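You operate a simulated robot arm through the tools that you are given. There is no shell and no other tool. Be economical: measure what you need, move in short steps, check, and stop when the job is done.

Carry out the task below with a simulated robot arm. There is one attempt and no reset: what you move stays moved.

Task
Swap the small parcel's blue tag for the purple one.
Fine: clamp the one with the yellow strap first, lay the blue tag on the bench, press the new one down, then open the clamp.

Only the result counts: the job must be done as asked and must still hold three seconds after the hand-in. Knocking over, shifting, dropping, spilling or breaking anything else fails it.

Robot
A 7-joint arm with a two-finger parallel gripper, fixed in place. Base frame: the origin is at the foot of the arm, x ahead of it, y to its left, z up; the work surface is at about z = 0.85. Units: m, degrees, N and s.
With the tool pointing down near the work surface it reaches from about 0.24 to 0.68 m from the base axis. Its first joint turns from -66.0 to 66.0 degrees. Payload 2.4 kg.
Tool frame: the origin (TCP) lies between the finger pads and is the grasp point; the fingertips stand 0.03 m ahead of it; z points along the fingers, y is the line along which they close. The gripper opens to 0.094 m. The fingers are 0.028 m wide and 0.01 m thick; the gripper's body (0.05 by 0.096 m) begins 0.055 m behind the TCP.
Orientation is told as [roll, pitch, yaw] about the base's x, y, z axes, in that order, counted from this pose: with the fingers straight down and closing along the base's y, the tool's x points along the base's -x, its y along +y and its z along -z.

Tools
- The arm moves only by the tool apply_moves. Its argument "rows" is a list of rows, each an object of numbers (a shift or turn left out is 0, a gripper value left out holds the last): "x", "y", "z": the shift along the tool's x, y, z in units of 25 mm (1.0 is 25 mm); "wx", "wy", "wz": the turn, a rotation vector about the tool's x, y, z in units of 8 degrees (1.0 is 8 degrees); "gripper": the closure, from 0 (fully open) to 1 (shut). In form: [{"x": .., "y": .., "z": .., "wx": .., "wy": .., "wz": .., "gripper": ..}, ...]. A call has 1 to 20 rows; each row shifts and turns the commanded pose from where the row before left it, along the tool's axes as they then stand. A call with a number of a shift or a turn outside -1 to 1 is refused whole. Rows are played at 5 a second. More than 0.05 m and 8.6 degrees between two rows, or a gripper value outside its range, and nothing of the call is played. A pose out of reach is approached as far as the arm can. The call stops where the force on the tool passes 60 N (or 10 N more than at its start, if that is more) or the arm is blocked; 0.2 s more then pass. Each finger travels about 0.153 m/s and halts on what it meets, pressing with about 35 N; the grip force reading is that of the motor and also rises with nothing between the fingers. The clock runs only during rows and for 0.2 s after the last one: add rows that do not move to give the fingers time. It gives the time, the measured TCP pose, the force on the tool (base axes), the opening and the grip force at its end, in the units of the frame above (readings bear some noise), with the torque about the TCP (base axes, N m) and any sound that the robot's microphone picked up.
- Cameras (640 x 400 px; columns grow to the right, rows downward): "scene" is fixed at [0.0489, 0.5001, 1.438]; the picture's right is [-0.52, -0.85, 0.00], its down [-0.60, 0.37, -0.71] and it looks along [0.61, -0.37, -0.70] (base axes); focal length 338 px, centre (320, 200). "wrist" rides on the gripper at [0.076, 0.014, -0.102] in the tool frame; the picture's right is [-0.18, 0.98, 0.00], its down [-0.75, -0.14, -0.64] and it looks along [-0.63, -0.12, 0.77] (tool axes); focal length 243 px, centre (320, 200). There is no depth. A picture from a camera that has moved, and an enlarged one, comes with that camera's place and axes in the base frame and with its lens. The place of the scene camera against the robot may be out by one fixed shift of up to 0.012 m in any direction.
- camera(camera): a new picture of that camera. No time passes.
- zoom(camera, box): a new picture of the part [left, top, right, bottom] of that camera's present view, enlarged. No time passes.
- finish_job(): hands the job in; it is judged then, once.

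Go step by step. Nothing tells you positions but the pictures and the camera data: compare them with the known pose of the tool, close in by small moves and look again before you grip or let go. The budget is 120 turns and 76 pictures, counting those below and the enlarged ones. Unless the task says otherwise, let go and move clear before handing in, and close with one line.

The tools are called by a JSON object that holds its "fn" and its "kwargs". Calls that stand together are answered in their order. apply_moves: Moves the arm, as the interface text tells. Its arguments: {"type":"object","properties":{"rows":{"type":"array","items":{"type":"object","properties":{"x":{"type":"number"},"y":{"type":"number"},"z":{"type":"number"},"wx":{"type":"number"},"wy":{"type":"number"},"wz":{"type":"number"},"gripper":{"type":"number"}}}}},"required":["rows"]} The other tools are called the same way: camera (camera) takes a picture; zoom (camera, box) takes an enlarged picture of a part of a camera's view; finish_job () hands the job in.

At the start:

```text
t: 0.0
tool_pos: [0.3328, 0.279, 1.1672]
orientation: [0.0, 0.0, 0.0]
ft_force: [1.1, 0.3, -0.2]
wrist_torque: [-0.02, 0.01, 0.01]
finger_gap: 0.0941
gripper_force: 0.1
```

scene: 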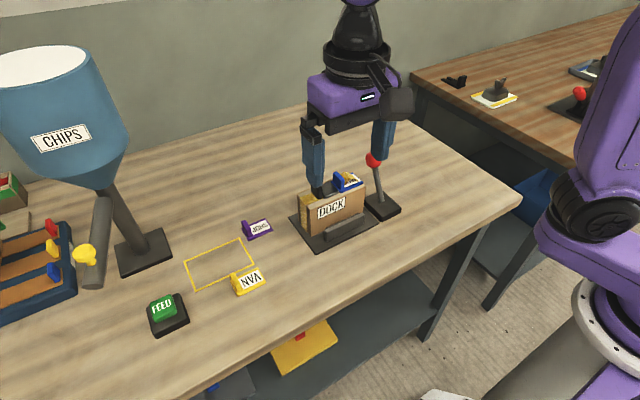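
wrist: 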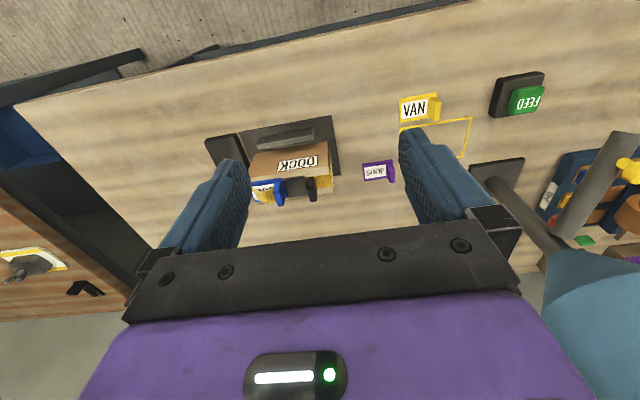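

I see a bench with a "DOCK" fixture holding something with a blue tag, a purple tag and a yellow tag lying loose, and a lever with a red knob beside the dock. I'll zoom in to understand it.

{"fn": "zoom", "kwargs": {"camera": "scene", "box": [220, 130, 420, 255]}}

{"fn": "zoom", "kwargs": {"camera": "wrist", "box": [190, 90, 490, 250]}}

{"fn": "zoom", "kwargs": {"camera": "scene", "box": [420, 50, 640, 187]}}

{"fn": "zoom", "kwargs": {"camera": "scene", "box": [0, 160, 300, 347]}}

```text
3.20 times, centred on (320, 192) of scene
camera zoom: at [0.0489, 0.5001, 1.438], right [-0.52, -0.85, 0.0], down [-0.6, 0.37, -0.71], along [0.61, -0.37, -0.7], focal length 1080 px, centre (320, 224)
```

zoom: 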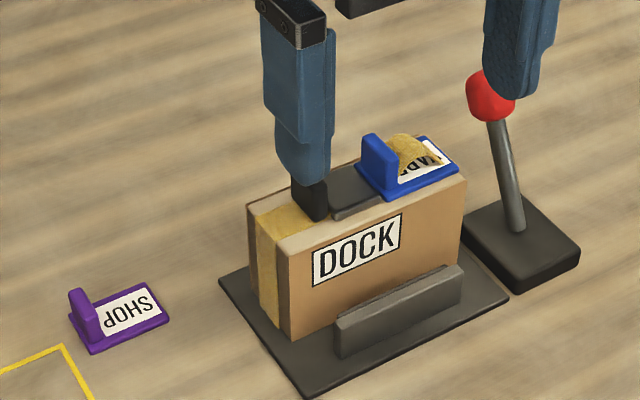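

```text
2.13 times, centred on (340, 170) of wrist
camera zoom: at [0.2569, 0.2938, 1.268], right [0.18, 0.98, 0.0], down [0.75, -0.14, 0.64], along [0.63, -0.12, -0.77], focal length 518 px, centre (277, 264)
```

zoom: 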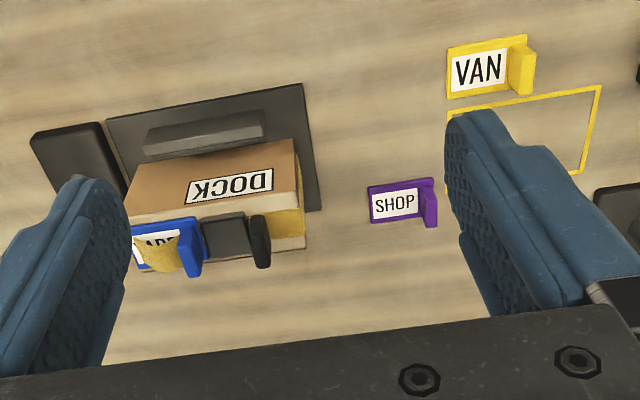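

```text
2.91 times, centred on (530, 118) of scene
camera zoom: at [0.0489, 0.5001, 1.438], right [-0.52, -0.85, 0.0], down [-0.6, 0.37, -0.71], along [0.61, -0.37, -0.7], focal length 982 px, centre (-291, 437)
```

zoom: 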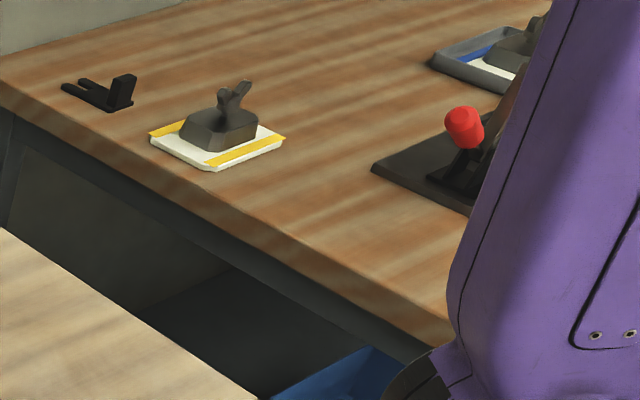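

```text
2.13 times, centred on (150, 254) of scene
camera zoom: at [0.0489, 0.5001, 1.438], right [-0.52, -0.85, 0.0], down [-0.6, 0.37, -0.71], along [0.61, -0.37, -0.7], focal length 720 px, centre (683, 86)
```

zoom: 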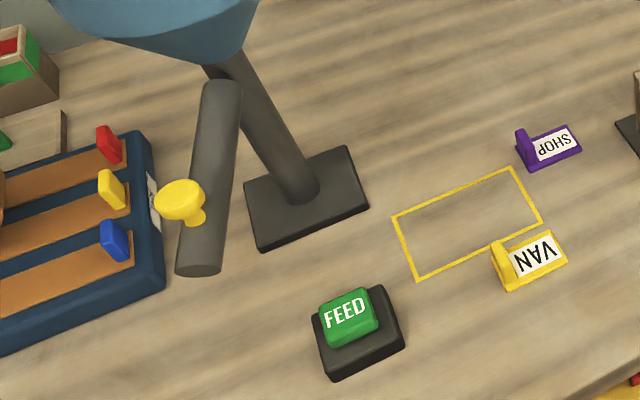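

The dock seems near (0.48, 0.20). I'll move in for a closer wrist view, staying well above everything.

{"fn": "apply_moves", "kwargs": {"rows": [{"y": -0.8, "z": 0.6}, {"y": -0.8, "z": 0.8}, {"y": -0.8, "z": 0.8}, {"y": -0.8, "z": 0.8}, {}]}}

{"fn": "camera", "kwargs": {"camera": "wrist"}}

{"fn": "camera", "kwargs": {"camera": "scene"}}

```text
t: 1.2
tool_pos: [0.3316, 0.2011, 1.0901]
orientation: [0.1, 0.0, -0.1]
ft_force: [-0.7, -0.3, 0.0]
wrist_torque: [0.01, 0.02, 0.01]
finger_gap: 0.0938
gripper_force: 0.0
```

```text
69 pictures are left
camera wrist: at [0.2546, 0.2145, 1.1906], right [0.18, 0.98, 0.0], down [0.75, -0.14, 0.64], along [0.63, -0.12, -0.77], focal length 243 px, centre (320, 200)
```

wrist: 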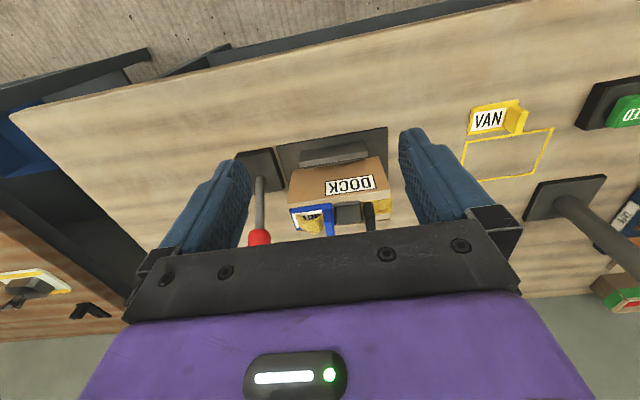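

```text
68 pictures are left
```

scene: 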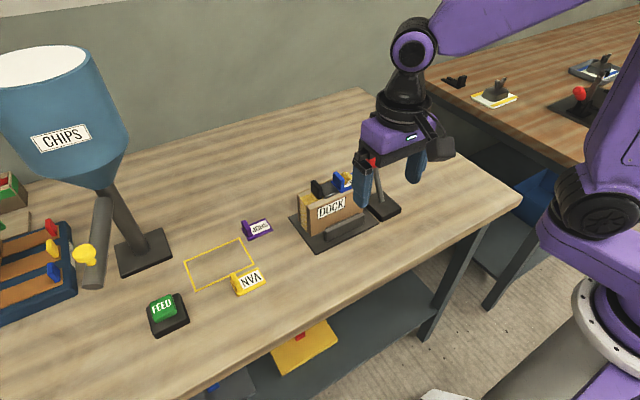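

The dock holds one box with a blue tag, and a black toggle sits on the box. I'll zoom for detail.

{"fn": "zoom", "kwargs": {"camera": "wrist", "box": [230, 120, 410, 245]}}

{"fn": "zoom", "kwargs": {"camera": "scene", "box": [280, 150, 410, 260]}}

```text
3.20 times, centred on (320, 182) of wrist
camera zoom: at [0.2546, 0.2145, 1.1906], right [0.18, 0.98, 0.0], down [0.75, -0.14, 0.64], along [0.63, -0.12, -0.77], focal length 776 px, centre (320, 256)
```

zoom: 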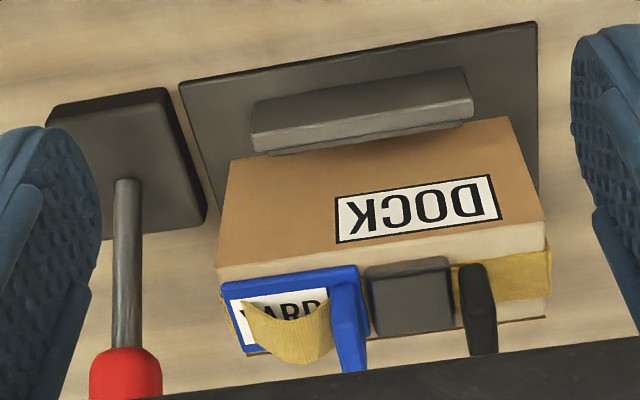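

```text
3.64 times, centred on (345, 205) of scene
camera zoom: at [0.0489, 0.5001, 1.438], right [-0.52, -0.85, 0.0], down [-0.6, 0.37, -0.71], along [0.61, -0.37, -0.7], focal length 1227 px, centre (229, 182)
```

zoom: 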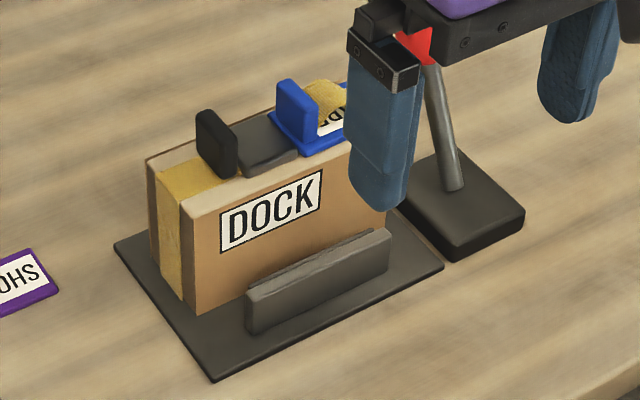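

The dock's lever leans away from the robot, and I need a better fix on it. I'll shift sideways to get a second viewpoint.

{"fn": "apply_moves", "kwargs": {"rows": [{"y": -1}, {"y": -1}, {"y": -1}, {"y": -1}, {"y": -1}, {"y": -0.3}, {}]}}

{"fn": "camera", "kwargs": {"camera": "wrist"}}

{"fn": "zoom", "kwargs": {"camera": "scene", "box": [230, 130, 420, 255]}}

```text
t: 2.8
tool_pos: [0.3333, 0.0674, 1.0897]
orientation: [0.0, 0.1, 0.0]
ft_force: [-0.2, -0.3, 1.4]
wrist_torque: [0.0, 0.03, 0.01]
finger_gap: 0.0938
gripper_force: 0.1
```

```text
65 pictures are left
camera wrist: at [0.2565, 0.0814, 1.1918], right [0.18, 0.98, 0.0], down [0.75, -0.14, 0.64], along [0.63, -0.12, -0.77], focal length 243 px, centre (320, 200)
```

wrist: 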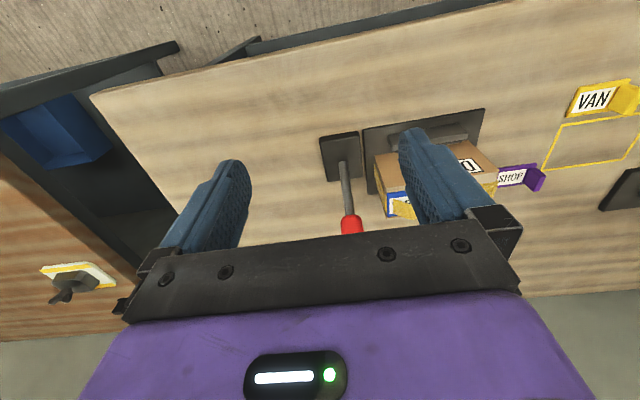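

```text
3.20 times, centred on (325, 192) of scene
camera zoom: at [0.0489, 0.5001, 1.438], right [-0.52, -0.85, 0.0], down [-0.6, 0.37, -0.71], along [0.61, -0.37, -0.7], focal length 1080 px, centre (304, 224)
```

zoom: 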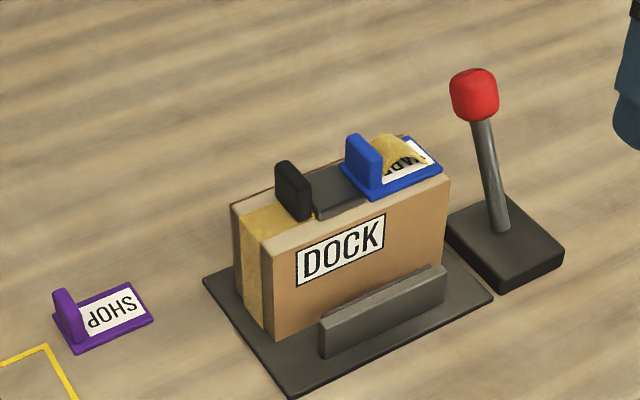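

The lever knob is near (0.50, 0.078, 0.953). I'll get close views of the tag and strap on top of the box.

{"fn": "zoom", "kwargs": {"camera": "scene", "box": [300, 155, 370, 200]}}

{"fn": "zoom", "kwargs": {"camera": "wrist", "box": [300, 110, 560, 250]}}

```text
8.89 times, centred on (335, 178) of scene
camera zoom: at [0.0489, 0.5001, 1.438], right [-0.52, -0.85, 0.0], down [-0.6, 0.37, -0.71], along [0.61, -0.37, -0.7], focal length 3000 px, centre (187, 400)
```

zoom: 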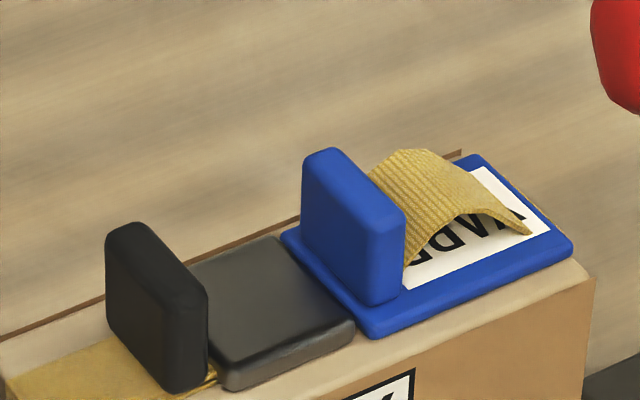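

```text
2.46 times, centred on (430, 180) of wrist
camera zoom: at [0.2565, 0.0814, 1.1918], right [0.18, 0.98, 0.0], down [0.75, -0.14, 0.64], along [0.63, -0.12, -0.77], focal length 597 px, centre (49, 249)
```

zoom: 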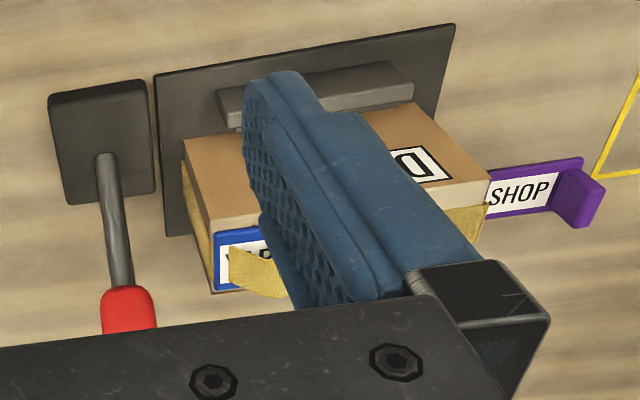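

The strap appears to arch over the blue tag's label, next to a grey/black piece. I'll turn the wrist to view the box from its end at a lower angle and see how it's attached.

{"fn": "apply_moves", "kwargs": {"rows": [{"wz": -1, "x": -0.5}, {"wz": -1, "x": -0.5}, {"wz": -1, "x": -0.5}, {"wz": -1, "x": -0.5}, {"wz": -1}, {"wz": -1}, {"wz": -1}, {"wz": -1}, {"wz": -1}, {"wz": -1}, {"wz": -1}, {"wz": -0.25}, {}]}}

{"fn": "camera", "kwargs": {"camera": "wrist"}}

```text
t: 5.6
tool_pos: [0.3818, 0.0779, 1.0911]
orientation: [0.0, -0.1, 90.1]
ft_force: [1.0, -0.2, 0.2]
wrist_torque: [0.02, -0.01, -0.01]
finger_gap: 0.0939
gripper_force: 0.2
```

```text
61 pictures are left
camera wrist: at [0.3673, 0.0013, 1.1926], right [-0.98, 0.18, 0.0], down [0.14, 0.75, 0.64], along [0.12, 0.63, -0.77], focal length 243 px, centre (320, 200)
```

wrist: 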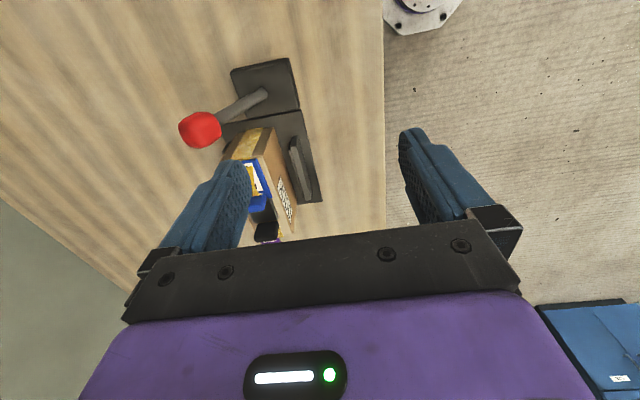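

Turned fine. Moving +x to bring the box end into the centre of view.

{"fn": "apply_moves", "kwargs": {"rows": [{"y": -1}, {"y": -1}, {"y": -1}, {"y": -1, "z": 0.6}, {"z": 0.4}, {}]}}

{"fn": "zoom", "kwargs": {"camera": "wrist", "box": [230, 80, 410, 240]}}

```text
t: 7.0
tool_pos: [0.4793, 0.0764, 1.0651]
orientation: [0.0, 0.0, 90.1]
ft_force: [-0.1, -0.3, -0.3]
wrist_torque: [-0.01, 0.0, -0.02]
finger_gap: 0.0938
gripper_force: 0.1
```

```text
2.50 times, centred on (320, 160) of wrist
camera zoom: at [0.4655, 0.0001, 1.1661], right [-0.98, 0.18, 0.0], down [0.14, 0.75, 0.64], along [0.12, 0.63, -0.77], focal length 606 px, centre (320, 300)
```

zoom: 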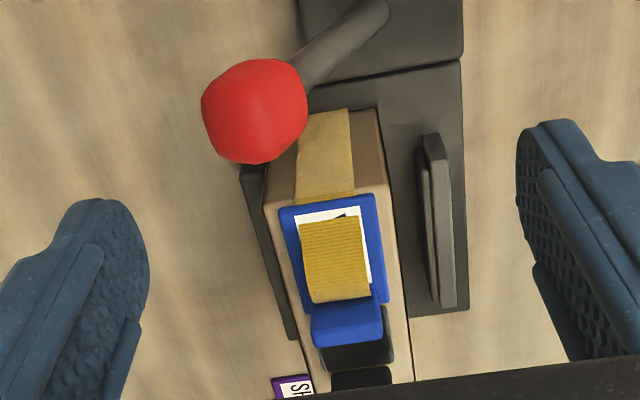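

The lever knob is a solid target with the block centred beneath it, so throwing it toward the robot should clamp the parcel. I'll shut the fingers, go beyond the knob (+x side) and lower.

{"fn": "apply_moves", "kwargs": {"rows": [{"y": -0.9, "gripper": 1}, {"y": -0.9}, {"y": -0.9}, {"z": 0.8}, {"z": 0.8}, {"z": 0.8}, {"z": 0.8}, {"z": 0.6}, {}]}}

{"fn": "zoom", "kwargs": {"camera": "scene", "box": [280, 130, 440, 240]}}

{"fn": "camera", "kwargs": {"camera": "wrist"}}

```text
t: 9.0
tool_pos: [0.5485, 0.0775, 0.9741]
orientation: [-0.1, 0.0, 89.9]
ft_force: [0.9, -0.6, 0.0]
wrist_torque: [0.0, 0.01, -0.02]
finger_gap: 0.0
gripper_force: 32.8
```

```text
3.64 times, centred on (360, 185) of scene
camera zoom: at [0.0489, 0.5001, 1.438], right [-0.52, -0.85, 0.0], down [-0.6, 0.37, -0.71], along [0.61, -0.37, -0.7], focal length 1227 px, centre (174, 254)
```

zoom: 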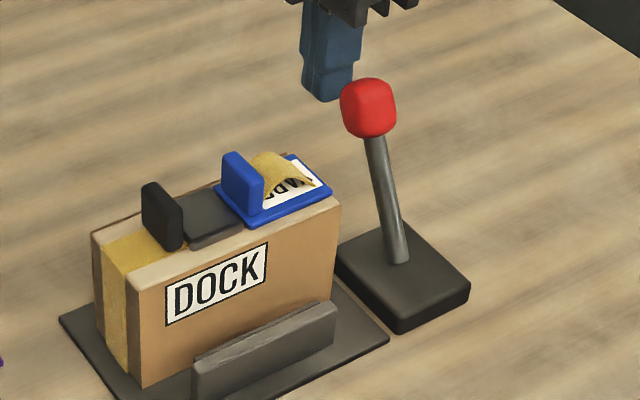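

```text
58 pictures are left
camera wrist: at [0.5349, 0.0003, 1.0746], right [-0.98, 0.18, 0.0], down [0.14, 0.75, 0.64], along [0.12, 0.63, -0.77], focal length 243 px, centre (320, 200)
```

wrist: 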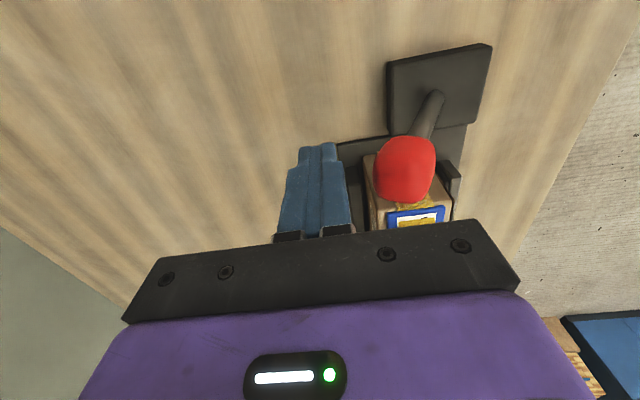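

The fingers are just beyond the knob, level with it. I'll lower slightly and push toward −x in small steps.

{"fn": "apply_moves", "kwargs": {"rows": [{"z": 0.3}, {"y": 0.5}, {"y": 0.5}, {"y": 0.5}, {"y": 0.5}, {"y": 0.5}, {}]}}

{"fn": "zoom", "kwargs": {"camera": "scene", "box": [280, 130, 440, 240]}}

```text
t: 10.6
tool_pos: [0.4874, 0.077, 0.9645]
orientation: [-0.1, 0.0, 90.0]
ft_force: [-1.0, -0.1, 0.4]
wrist_torque: [0.03, 0.01, 0.02]
finger_gap: 0.0001
gripper_force: 32.9
```

```text
3.64 times, centred on (360, 185) of scene
camera zoom: at [0.0489, 0.5001, 1.438], right [-0.52, -0.85, 0.0], down [-0.6, 0.37, -0.71], along [0.61, -0.37, -0.7], focal length 1227 px, centre (174, 254)
```

zoom: 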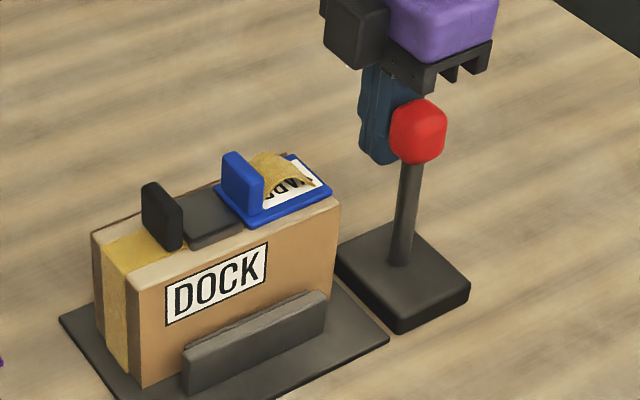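

The lever follows and the near jaw is moving toward the box, so it is clamping. Continuing the push.

{"fn": "apply_moves", "kwargs": {"rows": [{"y": 0.5}, {"y": 0.5}, {"y": 0.5}, {"y": 0.5}, {}]}}

{"fn": "zoom", "kwargs": {"camera": "scene", "box": [280, 130, 440, 240]}}

```text
t: 11.8
tool_pos: [0.4385, 0.0754, 0.9627]
orientation: [-0.4, -0.2, 89.9]
ft_force: [14.7, -2.3, 1.1]
wrist_torque: [-0.08, -0.43, -0.04]
finger_gap: 0.0
gripper_force: 32.5
```

```text
3.64 times, centred on (360, 185) of scene
camera zoom: at [0.0493, 0.5, 1.438], right [-0.52, -0.85, 0.0], down [-0.6, 0.37, -0.71], along [0.61, -0.37, -0.7], focal length 1227 px, centre (174, 254)
```

zoom: 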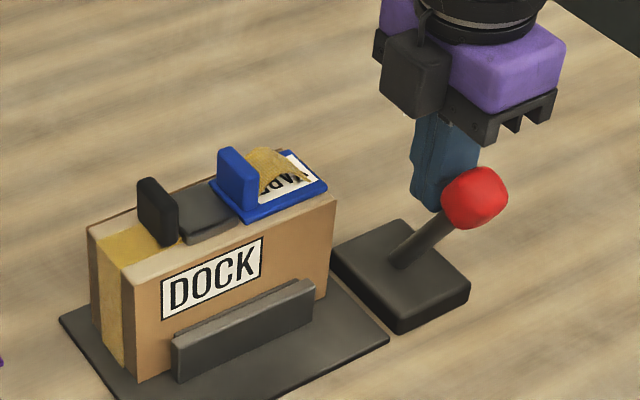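

The jaw now touches the box and the reaction has risen to about 15 N. I'll nudge a little further to seat it.

{"fn": "apply_moves", "kwargs": {"rows": [{"y": 0.3}, {"y": 0.3}, {}]}}

{"fn": "zoom", "kwargs": {"camera": "scene", "box": [280, 130, 440, 240]}}

```text
t: 12.4
tool_pos: [0.4368, 0.0762, 0.9669]
orientation: [-2.6, -0.6, 89.8]
ft_force: [15.8, -1.7, -4.9]
wrist_torque: [-0.04, -0.25, 0.06]
finger_gap: 0.0
gripper_force: 32.5
stopped in row 3: the force on the tool passed its limit at 67 N (the readings are from after the stop); the commanded pose is now the measured one
```

```text
3.64 times, centred on (360, 185) of scene
camera zoom: at [0.0494, 0.5, 1.438], right [-0.52, -0.85, 0.0], down [-0.6, 0.37, -0.71], along [0.61, -0.37, -0.7], focal length 1227 px, centre (174, 254)
```

zoom: 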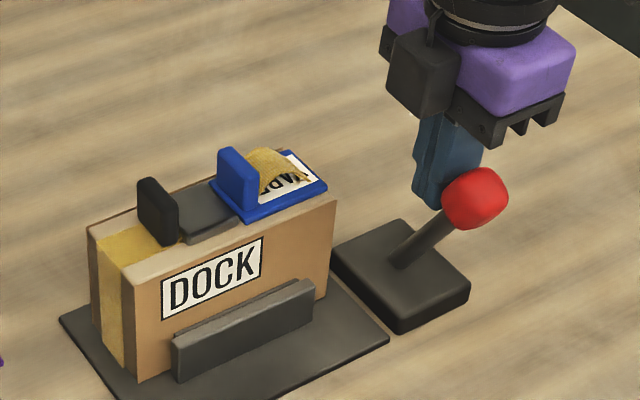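

The lever is at its end stop. I'll back off, straighten the tool, rise, and check the lever holds.

{"fn": "apply_moves", "kwargs": {"rows": [{"y": -0.6}, {"y": -0.4, "wy": -0.32, "wx": -0.08}, {"z": -1}, {"z": -1}, {"z": -1}, {"z": -1}, {}]}}

{"fn": "zoom", "kwargs": {"camera": "scene", "box": [220, 110, 440, 250]}}

{"fn": "camera", "kwargs": {"camera": "wrist"}}

```text
t: 14.0
tool_pos: [0.4536, 0.0705, 1.0649]
orientation: [-1.5, -3.1, 89.9]
ft_force: [-0.6, -0.1, 0.9]
wrist_torque: [0.01, 0.01, -0.03]
finger_gap: 0.0
gripper_force: 33.5
```

```text
2.86 times, centred on (330, 180) of scene
camera zoom: at [0.0489, 0.5001, 1.438], right [-0.52, -0.85, 0.0], down [-0.6, 0.37, -0.71], along [0.61, -0.37, -0.7], focal length 964 px, centre (291, 257)
```

zoom: 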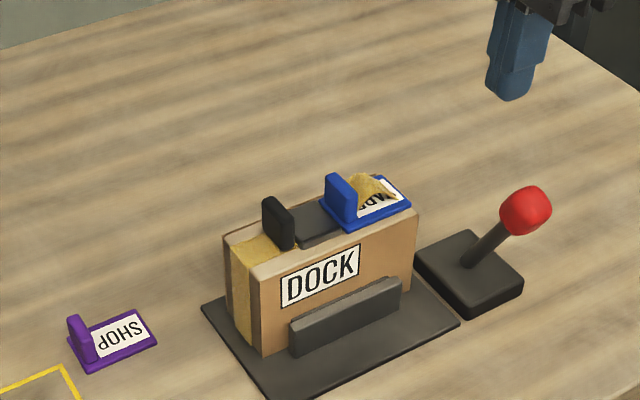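

```text
53 pictures are left
camera wrist: at [0.4365, -0.01, 1.162], right [-0.98, 0.19, -0.01], down [0.13, 0.72, 0.68], along [0.14, 0.67, -0.73], focal length 243 px, centre (320, 200)
```

wrist: 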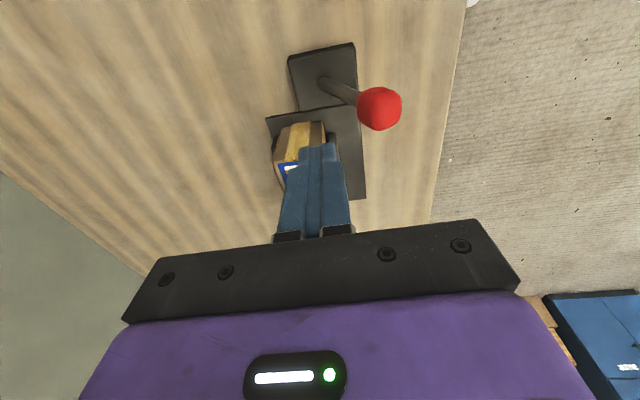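

The lever holds and the parcel is clamped. Now I'll straighten the tool, turn back to yaw 0 and open, then view the tag.

{"fn": "apply_moves", "kwargs": {"rows": [{"wy": 0.39, "wx": -0.19, "z": -0.5}, {"wz": 1}, {"wz": 1}, {"wz": 1}, {"wz": 1}, {"wz": 1}, {"wz": 1}, {"wz": 1}, {"wz": 1}, {"wz": 1}, {"wz": 1}, {"wz": 1}, {"wz": 0.25, "gripper": 0}, {"x": 1, "y": 1}, {"x": 1, "y": 1}, {"x": 1, "y": 1}, {"x": 0.5, "y": 1}, {}]}}

{"fn": "camera", "kwargs": {"camera": "wrist"}}

```text
t: 17.8
tool_pos: [0.3642, 0.172, 1.0789]
orientation: [-0.1, 0.1, -0.1]
ft_force: [-0.5, 0.1, 0.0]
wrist_torque: [0.06, -0.01, 0.01]
finger_gap: 0.094
gripper_force: 0.0
```

```text
52 pictures are left
camera wrist: at [0.2888, 0.1858, 1.1807], right [0.19, 0.98, 0.0], down [0.75, -0.14, 0.64], along [0.63, -0.12, -0.77], focal length 243 px, centre (320, 200)
```

wrist: 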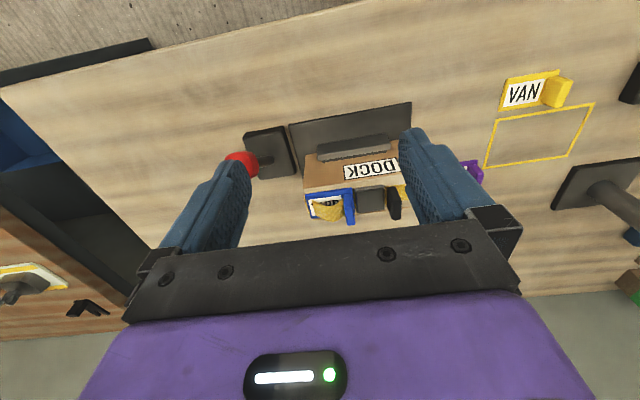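

{"fn": "zoom", "kwargs": {"camera": "wrist", "box": [285, 130, 415, 230]}}

{"fn": "zoom", "kwargs": {"camera": "scene", "box": [290, 160, 370, 220]}}

```text
4.00 times, centred on (350, 180) of wrist
camera zoom: at [0.2888, 0.1858, 1.1807], right [0.19, 0.98, 0.0], down [0.75, -0.14, 0.64], along [0.63, -0.12, -0.77], focal length 970 px, centre (200, 280)
```

zoom: 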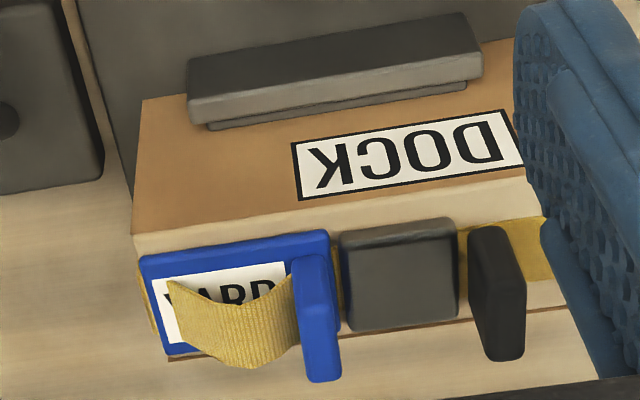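

```text
6.67 times, centred on (330, 190) of scene
camera zoom: at [0.0489, 0.5001, 1.438], right [-0.52, -0.85, 0.0], down [-0.6, 0.37, -0.71], along [0.61, -0.37, -0.7], focal length 2250 px, centre (253, 267)
```

zoom: 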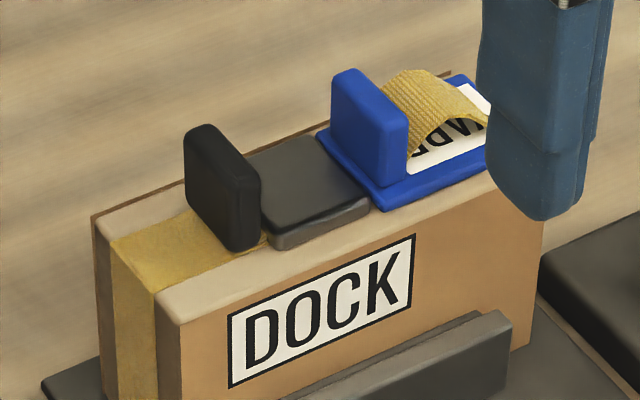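

The blue tab is at roughly (0.49, 0.183) with its top at z≈0.965, the box top is at z≈0.936, and the black tab is near y≈0.238. I'll hover over the blue tab with the gripper half open.

{"fn": "apply_moves", "kwargs": {"rows": [{"x": -0.9, "gripper": 0.5}, {"x": -0.9}, {"x": -0.9}, {"x": -0.9, "y": 0.44}, {"x": -0.9}, {"x": -0.53}, {"z": 0.6}, {"z": 0.5}, {}]}}

{"fn": "camera", "kwargs": {"camera": "wrist"}}

{"fn": "zoom", "kwargs": {"camera": "scene", "box": [280, 120, 400, 220]}}

```text
t: 19.8
tool_pos: [0.492, 0.1787, 1.0542]
orientation: [-0.1, 0.1, -0.2]
ft_force: [-0.1, 0.2, 0.2]
wrist_torque: [0.0, 0.0, 0.01]
finger_gap: 0.0472
gripper_force: 0.1
```

```text
49 pictures are left
camera wrist: at [0.4154, 0.1934, 1.1547], right [0.19, 0.98, 0.0], down [0.75, -0.14, 0.64], along [0.63, -0.12, -0.77], focal length 243 px, centre (320, 200)
```

wrist: 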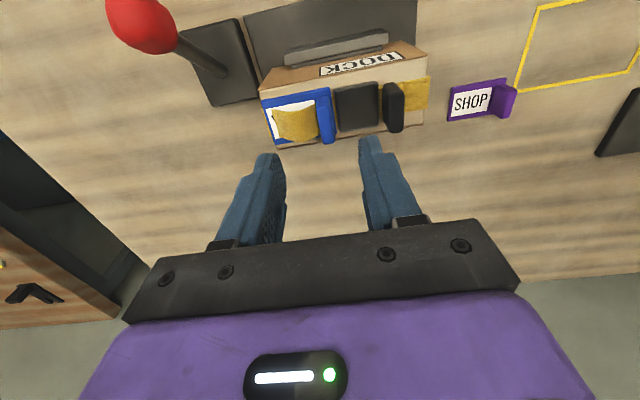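

```text
4.00 times, centred on (340, 170) of scene
camera zoom: at [0.0489, 0.5001, 1.438], right [-0.52, -0.85, 0.0], down [-0.6, 0.37, -0.71], along [0.61, -0.37, -0.7], focal length 1350 px, centre (240, 320)
```

zoom: 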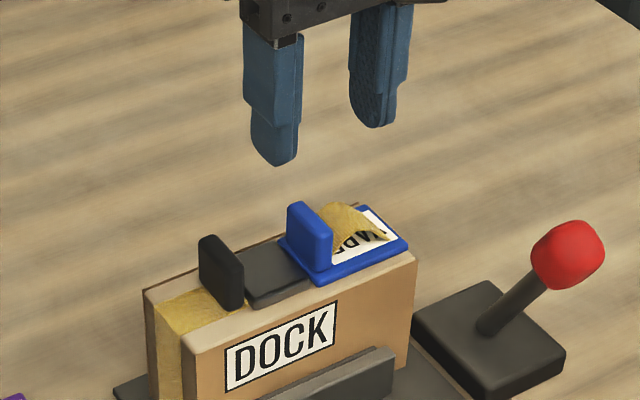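

The tab is centred near (0.491, 0.1835). I'll descend to just above its top and check the centring.

{"fn": "apply_moves", "kwargs": {"rows": [{"z": 0.8}, {"z": 0.8}, {"z": 0.7}, {}]}}

{"fn": "zoom", "kwargs": {"camera": "wrist", "box": [220, 80, 420, 240]}}

{"fn": "zoom", "kwargs": {"camera": "scene", "box": [280, 120, 400, 220]}}

```text
t: 20.8
tool_pos: [0.4939, 0.1787, 0.996]
orientation: [-0.1, 0.2, -0.1]
ft_force: [-0.8, -0.5, 0.3]
wrist_torque: [-0.01, 0.0, 0.03]
finger_gap: 0.0469
gripper_force: 0.1
```

```text
2.50 times, centred on (320, 160) of wrist
camera zoom: at [0.4177, 0.1944, 1.0972], right [0.19, 0.98, 0.0], down [0.75, -0.14, 0.64], along [0.63, -0.12, -0.77], focal length 606 px, centre (320, 300)
```

zoom: 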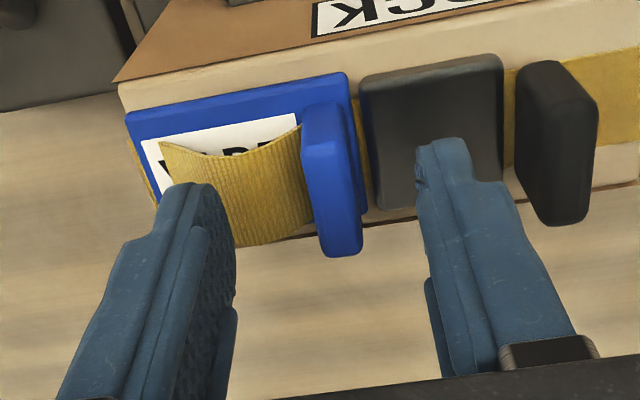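

```text
4.00 times, centred on (340, 170) of scene
camera zoom: at [0.0489, 0.5001, 1.438], right [-0.52, -0.85, 0.0], down [-0.6, 0.37, -0.71], along [0.61, -0.37, -0.7], focal length 1350 px, centre (240, 320)
```

zoom: 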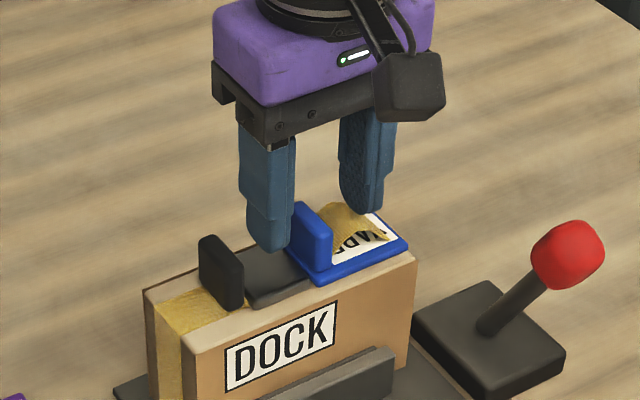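

Need about +3.5 mm in y. I'll narrow the gap to ~26 mm to avoid the strap arch, then lower gently.

{"fn": "apply_moves", "kwargs": {"rows": [{"y": 0.14, "gripper": 0.72}, {}, {"z": 0.2}, {"z": 0.2}, {}]}}

{"fn": "zoom", "kwargs": {"camera": "wrist", "box": [220, 80, 420, 240]}}

{"fn": "zoom", "kwargs": {"camera": "scene", "box": [300, 150, 370, 200]}}

```text
t: 22.0
tool_pos: [0.4928, 0.1835, 0.9852]
orientation: [0.0, 0.2, -0.1]
ft_force: [0.0, 0.6, -0.1]
wrist_torque: [-0.03, -0.01, 0.02]
finger_gap: 0.026
gripper_force: 0.0
```

```text
2.50 times, centred on (320, 160) of wrist
camera zoom: at [0.417, 0.1979, 1.0861], right [0.19, 0.98, 0.0], down [0.75, -0.14, 0.64], along [0.63, -0.12, -0.77], focal length 606 px, centre (320, 300)
```

zoom: 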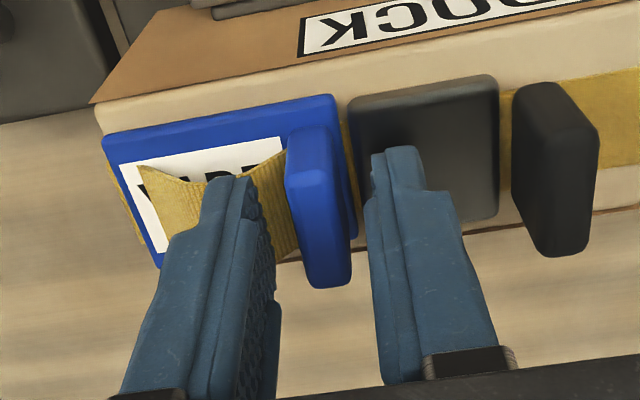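

```text
8.00 times, centred on (335, 175) of scene
camera zoom: at [0.0489, 0.5001, 1.438], right [-0.52, -0.85, 0.0], down [-0.6, 0.37, -0.71], along [0.61, -0.37, -0.7], focal length 2700 px, centre (200, 400)
```

zoom: 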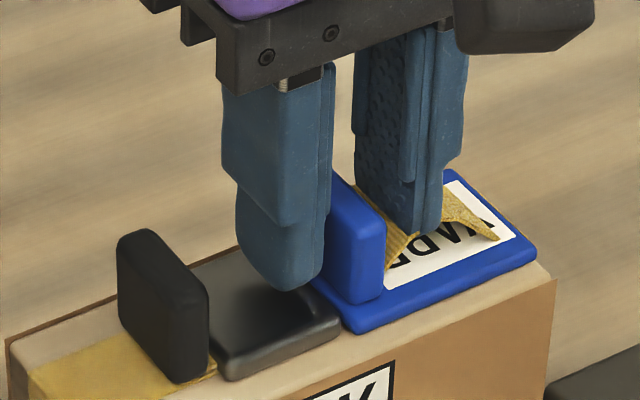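

The fingers straddle the blue tab with no contact force. Closing on it.

{"fn": "apply_moves", "kwargs": {"rows": [{"gripper": 1}, {}, {}]}}

{"fn": "zoom", "kwargs": {"camera": "wrist", "box": [220, 80, 420, 240]}}

```text
t: 22.8
tool_pos: [0.4935, 0.1833, 0.9843]
orientation: [-0.2, 0.1, -0.2]
ft_force: [0.2, -0.6, 0.2]
wrist_torque: [0.0, -0.03, 0.01]
finger_gap: 0.0097
gripper_force: 34.9
```

```text
2.50 times, centred on (320, 160) of wrist
camera zoom: at [0.417, 0.1979, 1.0862], right [0.19, 0.98, 0.0], down [0.75, -0.14, 0.64], along [0.63, -0.12, -0.77], focal length 606 px, centre (320, 300)
```

zoom: 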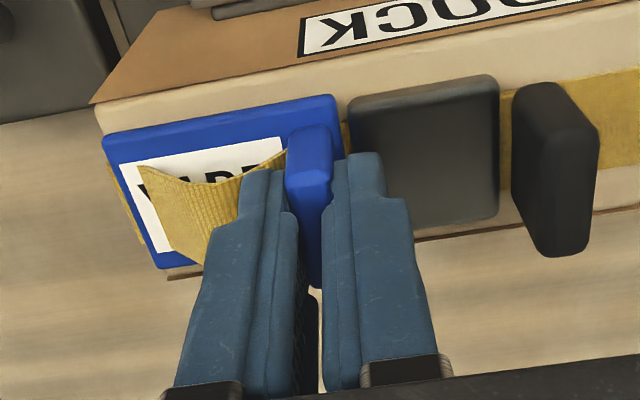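

Gripped (gap 9.7 mm). I'll try lifting a few millimetres and watch the force.

{"fn": "apply_moves", "kwargs": {"rows": [{"z": -0.1}, {"z": -0.1}, {}]}}

{"fn": "zoom", "kwargs": {"camera": "scene", "box": [300, 150, 370, 200]}}

```text
t: 23.6
tool_pos: [0.4948, 0.1851, 0.9884]
orientation: [-0.1, 0.1, -0.2]
ft_force: [0.2, -0.4, -0.7]
wrist_torque: [-0.02, 0.02, 0.01]
finger_gap: 0.0095
gripper_force: 35.0
```

```text
8.00 times, centred on (335, 175) of scene
camera zoom: at [0.0489, 0.5001, 1.438], right [-0.52, -0.85, 0.0], down [-0.6, 0.37, -0.71], along [0.61, -0.37, -0.7], focal length 2700 px, centre (200, 400)
```

zoom: 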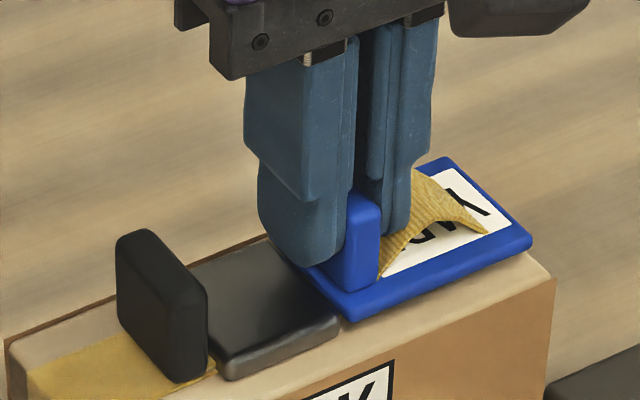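

The tag comes up freely, with no resistance and the arch riding along with it. Continuing the lift.

{"fn": "apply_moves", "kwargs": {"rows": [{"z": -0.4}, {"z": -0.5}, {"z": -0.5}, {"z": -0.6}, {}]}}

{"fn": "zoom", "kwargs": {"camera": "scene", "box": [280, 110, 400, 210]}}

{"fn": "camera", "kwargs": {"camera": "wrist"}}

```text
t: 24.8
tool_pos: [0.4943, 0.1858, 1.0398]
orientation: [0.0, 0.1, -0.2]
ft_force: [-0.6, -0.6, 0.4]
wrist_torque: [0.0, -0.01, 0.0]
finger_gap: 0.0094
gripper_force: 35.5
```

```text
4.00 times, centred on (340, 160) of scene
camera zoom: at [0.0489, 0.5001, 1.438], right [-0.52, -0.85, 0.0], down [-0.6, 0.37, -0.71], along [0.61, -0.37, -0.7], focal length 1350 px, centre (240, 360)
```

zoom: 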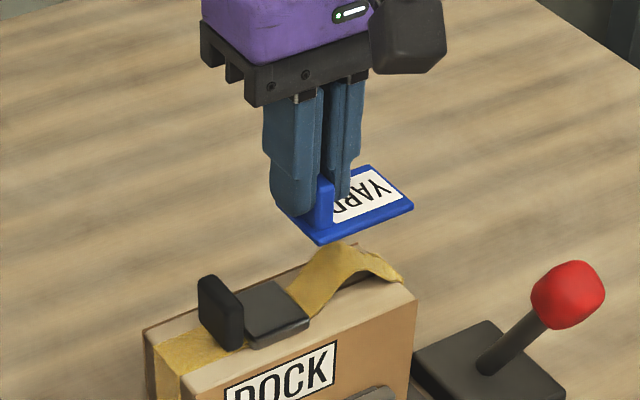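

```text
40 pictures are left
camera wrist: at [0.418, 0.1995, 1.1414], right [0.19, 0.98, 0.0], down [0.75, -0.14, 0.64], along [0.63, -0.12, -0.77], focal length 243 px, centre (320, 200)
```

wrist: 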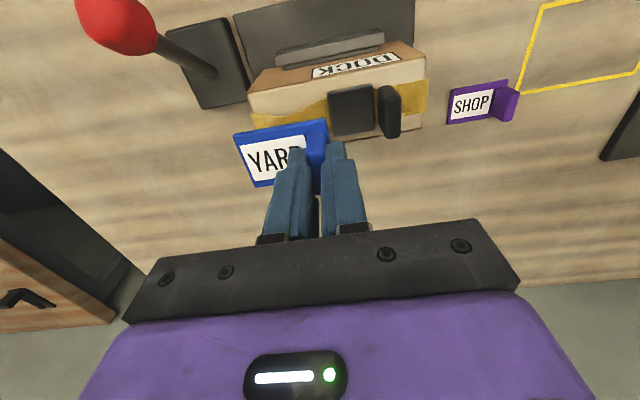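

The blue tag is free and the strap stayed on the parcel. The bench is clear around (0.42, 0.35), between the dock, the VAN tag and the purple tag. I'll carry the tag there.

{"fn": "apply_moves", "kwargs": {"rows": [{"z": -0.8}, {"y": 0.8}, {"y": 0.9, "x": 0.4}, {"y": 0.9, "x": 0.6}, {"y": 0.9, "x": 0.6}, {"y": 0.9, "x": 0.6}, {"y": 0.9, "x": 0.6}, {"y": 0.9, "x": 0.1}, {"y": 0.6}, {"z": 0.8}, {"z": 0.8}, {"z": 0.8}, {"z": 0.8}, {}]}}

{"fn": "camera", "kwargs": {"camera": "scene"}}

{"fn": "camera", "kwargs": {"camera": "wrist"}}

```text
t: 27.8
tool_pos: [0.419, 0.3563, 0.9798]
orientation: [-0.1, 0.1, -0.1]
ft_force: [-0.1, -0.2, 0.2]
wrist_torque: [0.02, 0.01, -0.01]
finger_gap: 0.0093
gripper_force: 34.6
```

```text
39 pictures are left
```

scene: 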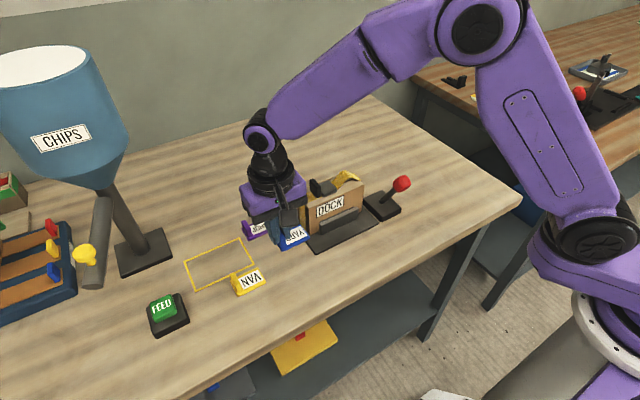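

```text
38 pictures are left
camera wrist: at [0.3433, 0.3713, 1.0813], right [0.19, 0.98, 0.0], down [0.75, -0.14, 0.64], along [0.63, -0.12, -0.77], focal length 243 px, centre (320, 200)
```

wrist: 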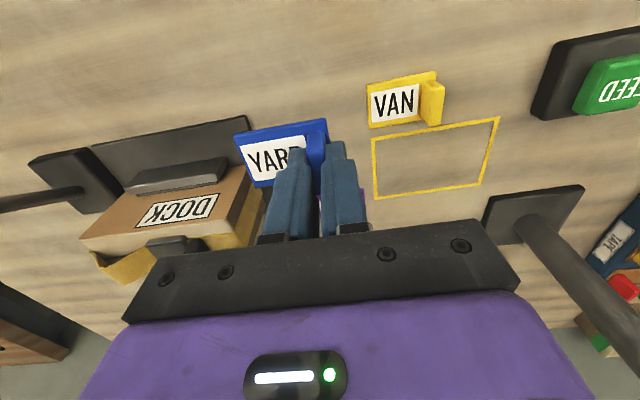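

Clearances to dock and VAN tag are about 3 cm each. Lowering to just above the bench, then in fine steps.

{"fn": "apply_moves", "kwargs": {"rows": [{"z": 0.9}, {"z": 0.9}, {"z": 0.9}, {"z": 0.2}, {"z": 0.12}, {"z": 0.08}, {}]}}

{"fn": "zoom", "kwargs": {"camera": "scene", "box": [230, 200, 350, 290]}}

```text
t: 29.4
tool_pos: [0.4191, 0.3565, 0.9018]
orientation: [0.0, 0.1, -0.1]
ft_force: [0.9, 0.2, 0.5]
wrist_torque: [0.01, -0.01, -0.02]
finger_gap: 0.0092
gripper_force: 34.6
```

```text
4.44 times, centred on (290, 245) of scene
camera zoom: at [0.0489, 0.5001, 1.438], right [-0.52, -0.85, 0.0], down [-0.6, 0.37, -0.71], along [0.61, -0.37, -0.7], focal length 1500 px, centre (453, 0)
```

zoom: 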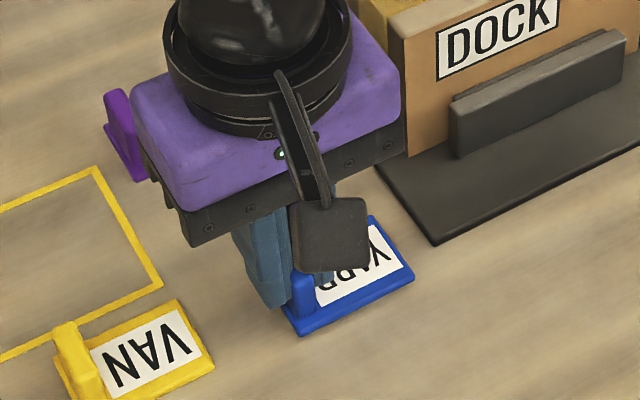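

Nearly down, with no force yet. I'll continue in 1–2 mm steps until contact.

{"fn": "apply_moves", "kwargs": {"rows": [{"z": 0.06}, {"z": 0.06}, {}]}}

```text
t: 30.2
tool_pos: [0.4207, 0.3559, 0.8981]
orientation: [0.0, 0.0, -0.1]
ft_force: [1.3, -0.5, 0.0]
wrist_torque: [-0.04, 0.02, 0.0]
finger_gap: 0.0094
gripper_force: 35.1
```

{"fn": "apply_moves", "kwargs": {"rows": [{"z": 0.06}, {"z": 0.06}, {}]}}

```text
t: 31.0
tool_pos: [0.4229, 0.3543, 0.8951]
orientation: [0.1, 0.1, -0.1]
ft_force: [0.5, 0.0, 0.2]
wrist_torque: [0.05, 0.01, -0.01]
finger_gap: 0.0091
gripper_force: 35.3
```

{"fn": "apply_moves", "kwargs": {"rows": [{"z": 0.05}, {"z": 0.05}, {}]}}

{"fn": "zoom", "kwargs": {"camera": "wrist", "box": [220, 80, 420, 240]}}

```text
t: 31.8
tool_pos: [0.4211, 0.3539, 0.8921]
orientation: [-0.1, 0.1, -0.2]
ft_force: [-0.3, 0.5, -0.1]
wrist_torque: [0.0, -0.02, 0.0]
finger_gap: 0.0094
gripper_force: 34.8
```

```text
2.50 times, centred on (320, 160) of wrist
camera zoom: at [0.3442, 0.3693, 0.995], right [0.19, 0.98, 0.0], down [0.75, -0.14, 0.64], along [0.63, -0.12, -0.77], focal length 606 px, centre (320, 300)
```

zoom: 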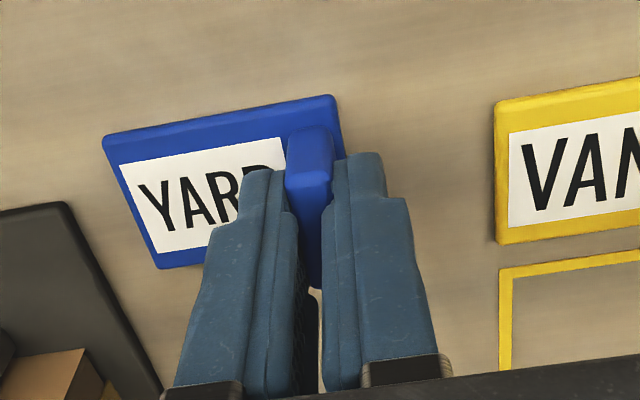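

{"fn": "apply_moves", "kwargs": {"rows": [{"z": 0.05}, {"z": 0.05}, {}]}}

```text
t: 32.6
tool_pos: [0.4224, 0.3554, 0.8933]
orientation: [0.0, 0.0, -0.1]
ft_force: [-7.9, -2.8, 28.4]
wrist_torque: [-0.21, 0.4, -0.11]
finger_gap: 0.0094
gripper_force: 35.3
```

Contact made. I'll relieve the pressure slightly, then open and rise.

{"fn": "apply_moves", "kwargs": {"rows": [{"z": -0.1}, {"gripper": 0.65}, {}, {}]}}

{"fn": "zoom", "kwargs": {"camera": "wrist", "box": [220, 80, 420, 240]}}

```text
t: 33.6
tool_pos: [0.4205, 0.356, 0.893]
orientation: [-0.1, 0.1, 0.0]
ft_force: [0.4, -0.1, 0.2]
wrist_torque: [0.01, 0.0, 0.0]
finger_gap: 0.0328
gripper_force: 0.0
```

```text
2.50 times, centred on (320, 160) of wrist
camera zoom: at [0.3446, 0.3696, 0.9952], right [0.19, 0.98, 0.0], down [0.75, -0.14, 0.64], along [0.63, -0.12, -0.77], focal length 606 px, centre (320, 300)
```

zoom: 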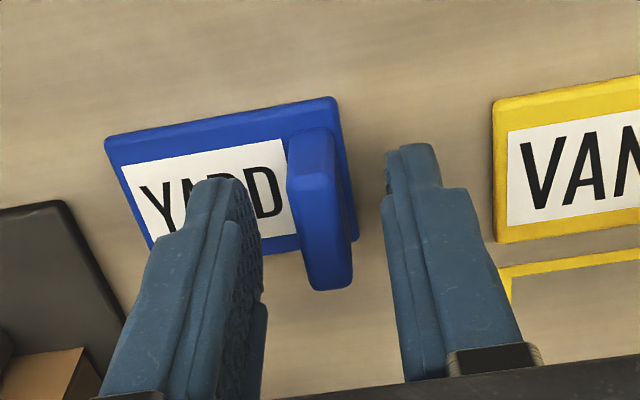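

The blue tag lies flat on the bench. Rising and moving over the purple tag.

{"fn": "apply_moves", "kwargs": {"rows": [{"z": -0.8}, {"z": -0.9}, {"z": -0.9}, {"z": -0.9}, {"x": -0.9}, {"x": -0.9, "y": 0.2}, {"x": -0.9, "y": 0.2}, {"x": -0.9, "y": 0.2}, {"x": -0.9, "y": 0.2}, {"gripper": 0.5}, {}]}}

{"fn": "camera", "kwargs": {"camera": "wrist"}}

{"fn": "zoom", "kwargs": {"camera": "scene", "box": [200, 150, 360, 290]}}

```text
t: 36.0
tool_pos: [0.5356, 0.3729, 0.9803]
orientation: [-0.1, 0.1, -0.2]
ft_force: [-0.3, 0.2, 0.2]
wrist_torque: [0.04, -0.03, -0.02]
finger_gap: 0.0469
gripper_force: 0.0
```

```text
34 pictures are left
camera wrist: at [0.458, 0.3869, 1.0814], right [0.19, 0.98, 0.0], down [0.75, -0.14, 0.64], along [0.63, -0.12, -0.77], focal length 243 px, centre (320, 200)
```

wrist: 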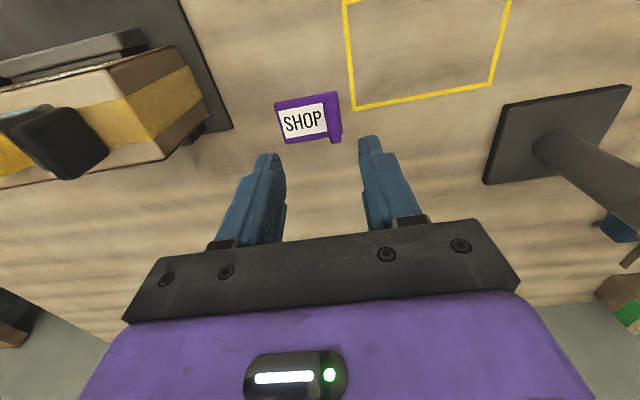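

```text
2.86 times, centred on (280, 220) of scene
camera zoom: at [0.049, 0.5001, 1.438], right [-0.52, -0.85, 0.0], down [-0.6, 0.37, -0.71], along [0.61, -0.37, -0.7], focal length 964 px, centre (434, 143)
```

zoom: 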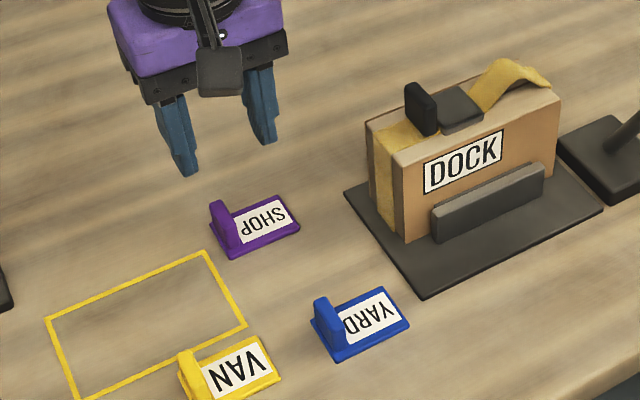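

{"fn": "zoom", "kwargs": {"camera": "wrist", "box": [260, 80, 380, 160]}}

```text
5.00 times, centred on (320, 120) of wrist
camera zoom: at [0.458, 0.3869, 1.0814], right [0.19, 0.98, 0.0], down [0.75, -0.14, 0.64], along [0.63, -0.12, -0.77], focal length 1213 px, centre (320, 600)
```

zoom: 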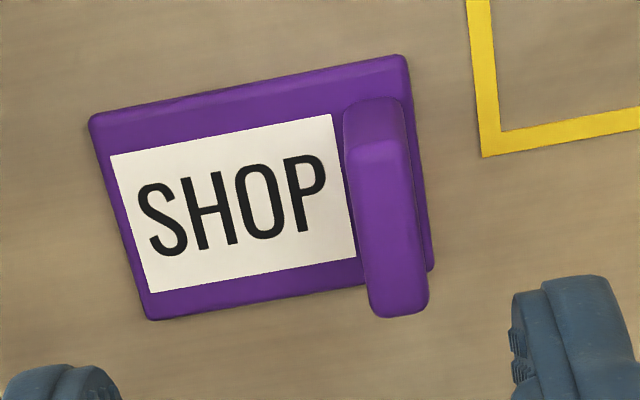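

The purple tag is aligned with the axes, with its tab centre at about (0.543, 0.382). I'll shift over it and descend most of the way.

{"fn": "apply_moves", "kwargs": {"rows": [{"x": -0.35, "y": 0.36, "gripper": 0.6}, {"z": 0.9}, {"z": 0.9}, {"z": 0.9}, {}]}}

{"fn": "zoom", "kwargs": {"camera": "wrist", "box": [220, 80, 420, 240]}}

```text
t: 37.2
tool_pos: [0.5433, 0.3806, 0.9109]
orientation: [0.0, 0.0, -0.2]
ft_force: [-0.1, -0.4, 0.0]
wrist_torque: [0.02, 0.02, 0.02]
finger_gap: 0.0376
gripper_force: 0.1
```

```text
2.50 times, centred on (320, 160) of wrist
camera zoom: at [0.4662, 0.395, 1.0134], right [0.19, 0.98, 0.0], down [0.75, -0.14, 0.64], along [0.63, -0.12, -0.77], focal length 606 px, centre (320, 300)
```

zoom: 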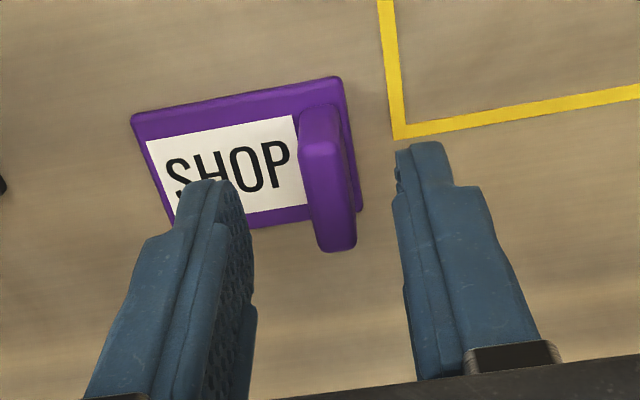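

Centring is good. Lowering the last 18 mm and gripping.

{"fn": "apply_moves", "kwargs": {"rows": [{"z": 0.4}, {"z": 0.3}, {}, {"gripper": 1}, {}, {}]}}

{"fn": "zoom", "kwargs": {"camera": "wrist", "box": [220, 80, 420, 240]}}

```text
t: 38.6
tool_pos: [0.5436, 0.3817, 0.895]
orientation: [-0.1, 0.1, 0.0]
ft_force: [-0.2, -0.4, 0.8]
wrist_torque: [0.01, 0.0, 0.01]
finger_gap: 0.0094
gripper_force: 35.1
```

```text
2.50 times, centred on (320, 160) of wrist
camera zoom: at [0.4673, 0.3964, 0.9967], right [0.19, 0.98, 0.0], down [0.75, -0.14, 0.64], along [0.63, -0.12, -0.77], focal length 606 px, centre (320, 300)
```

zoom: 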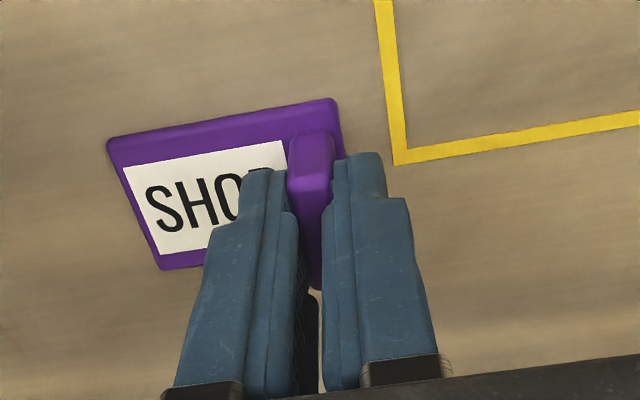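

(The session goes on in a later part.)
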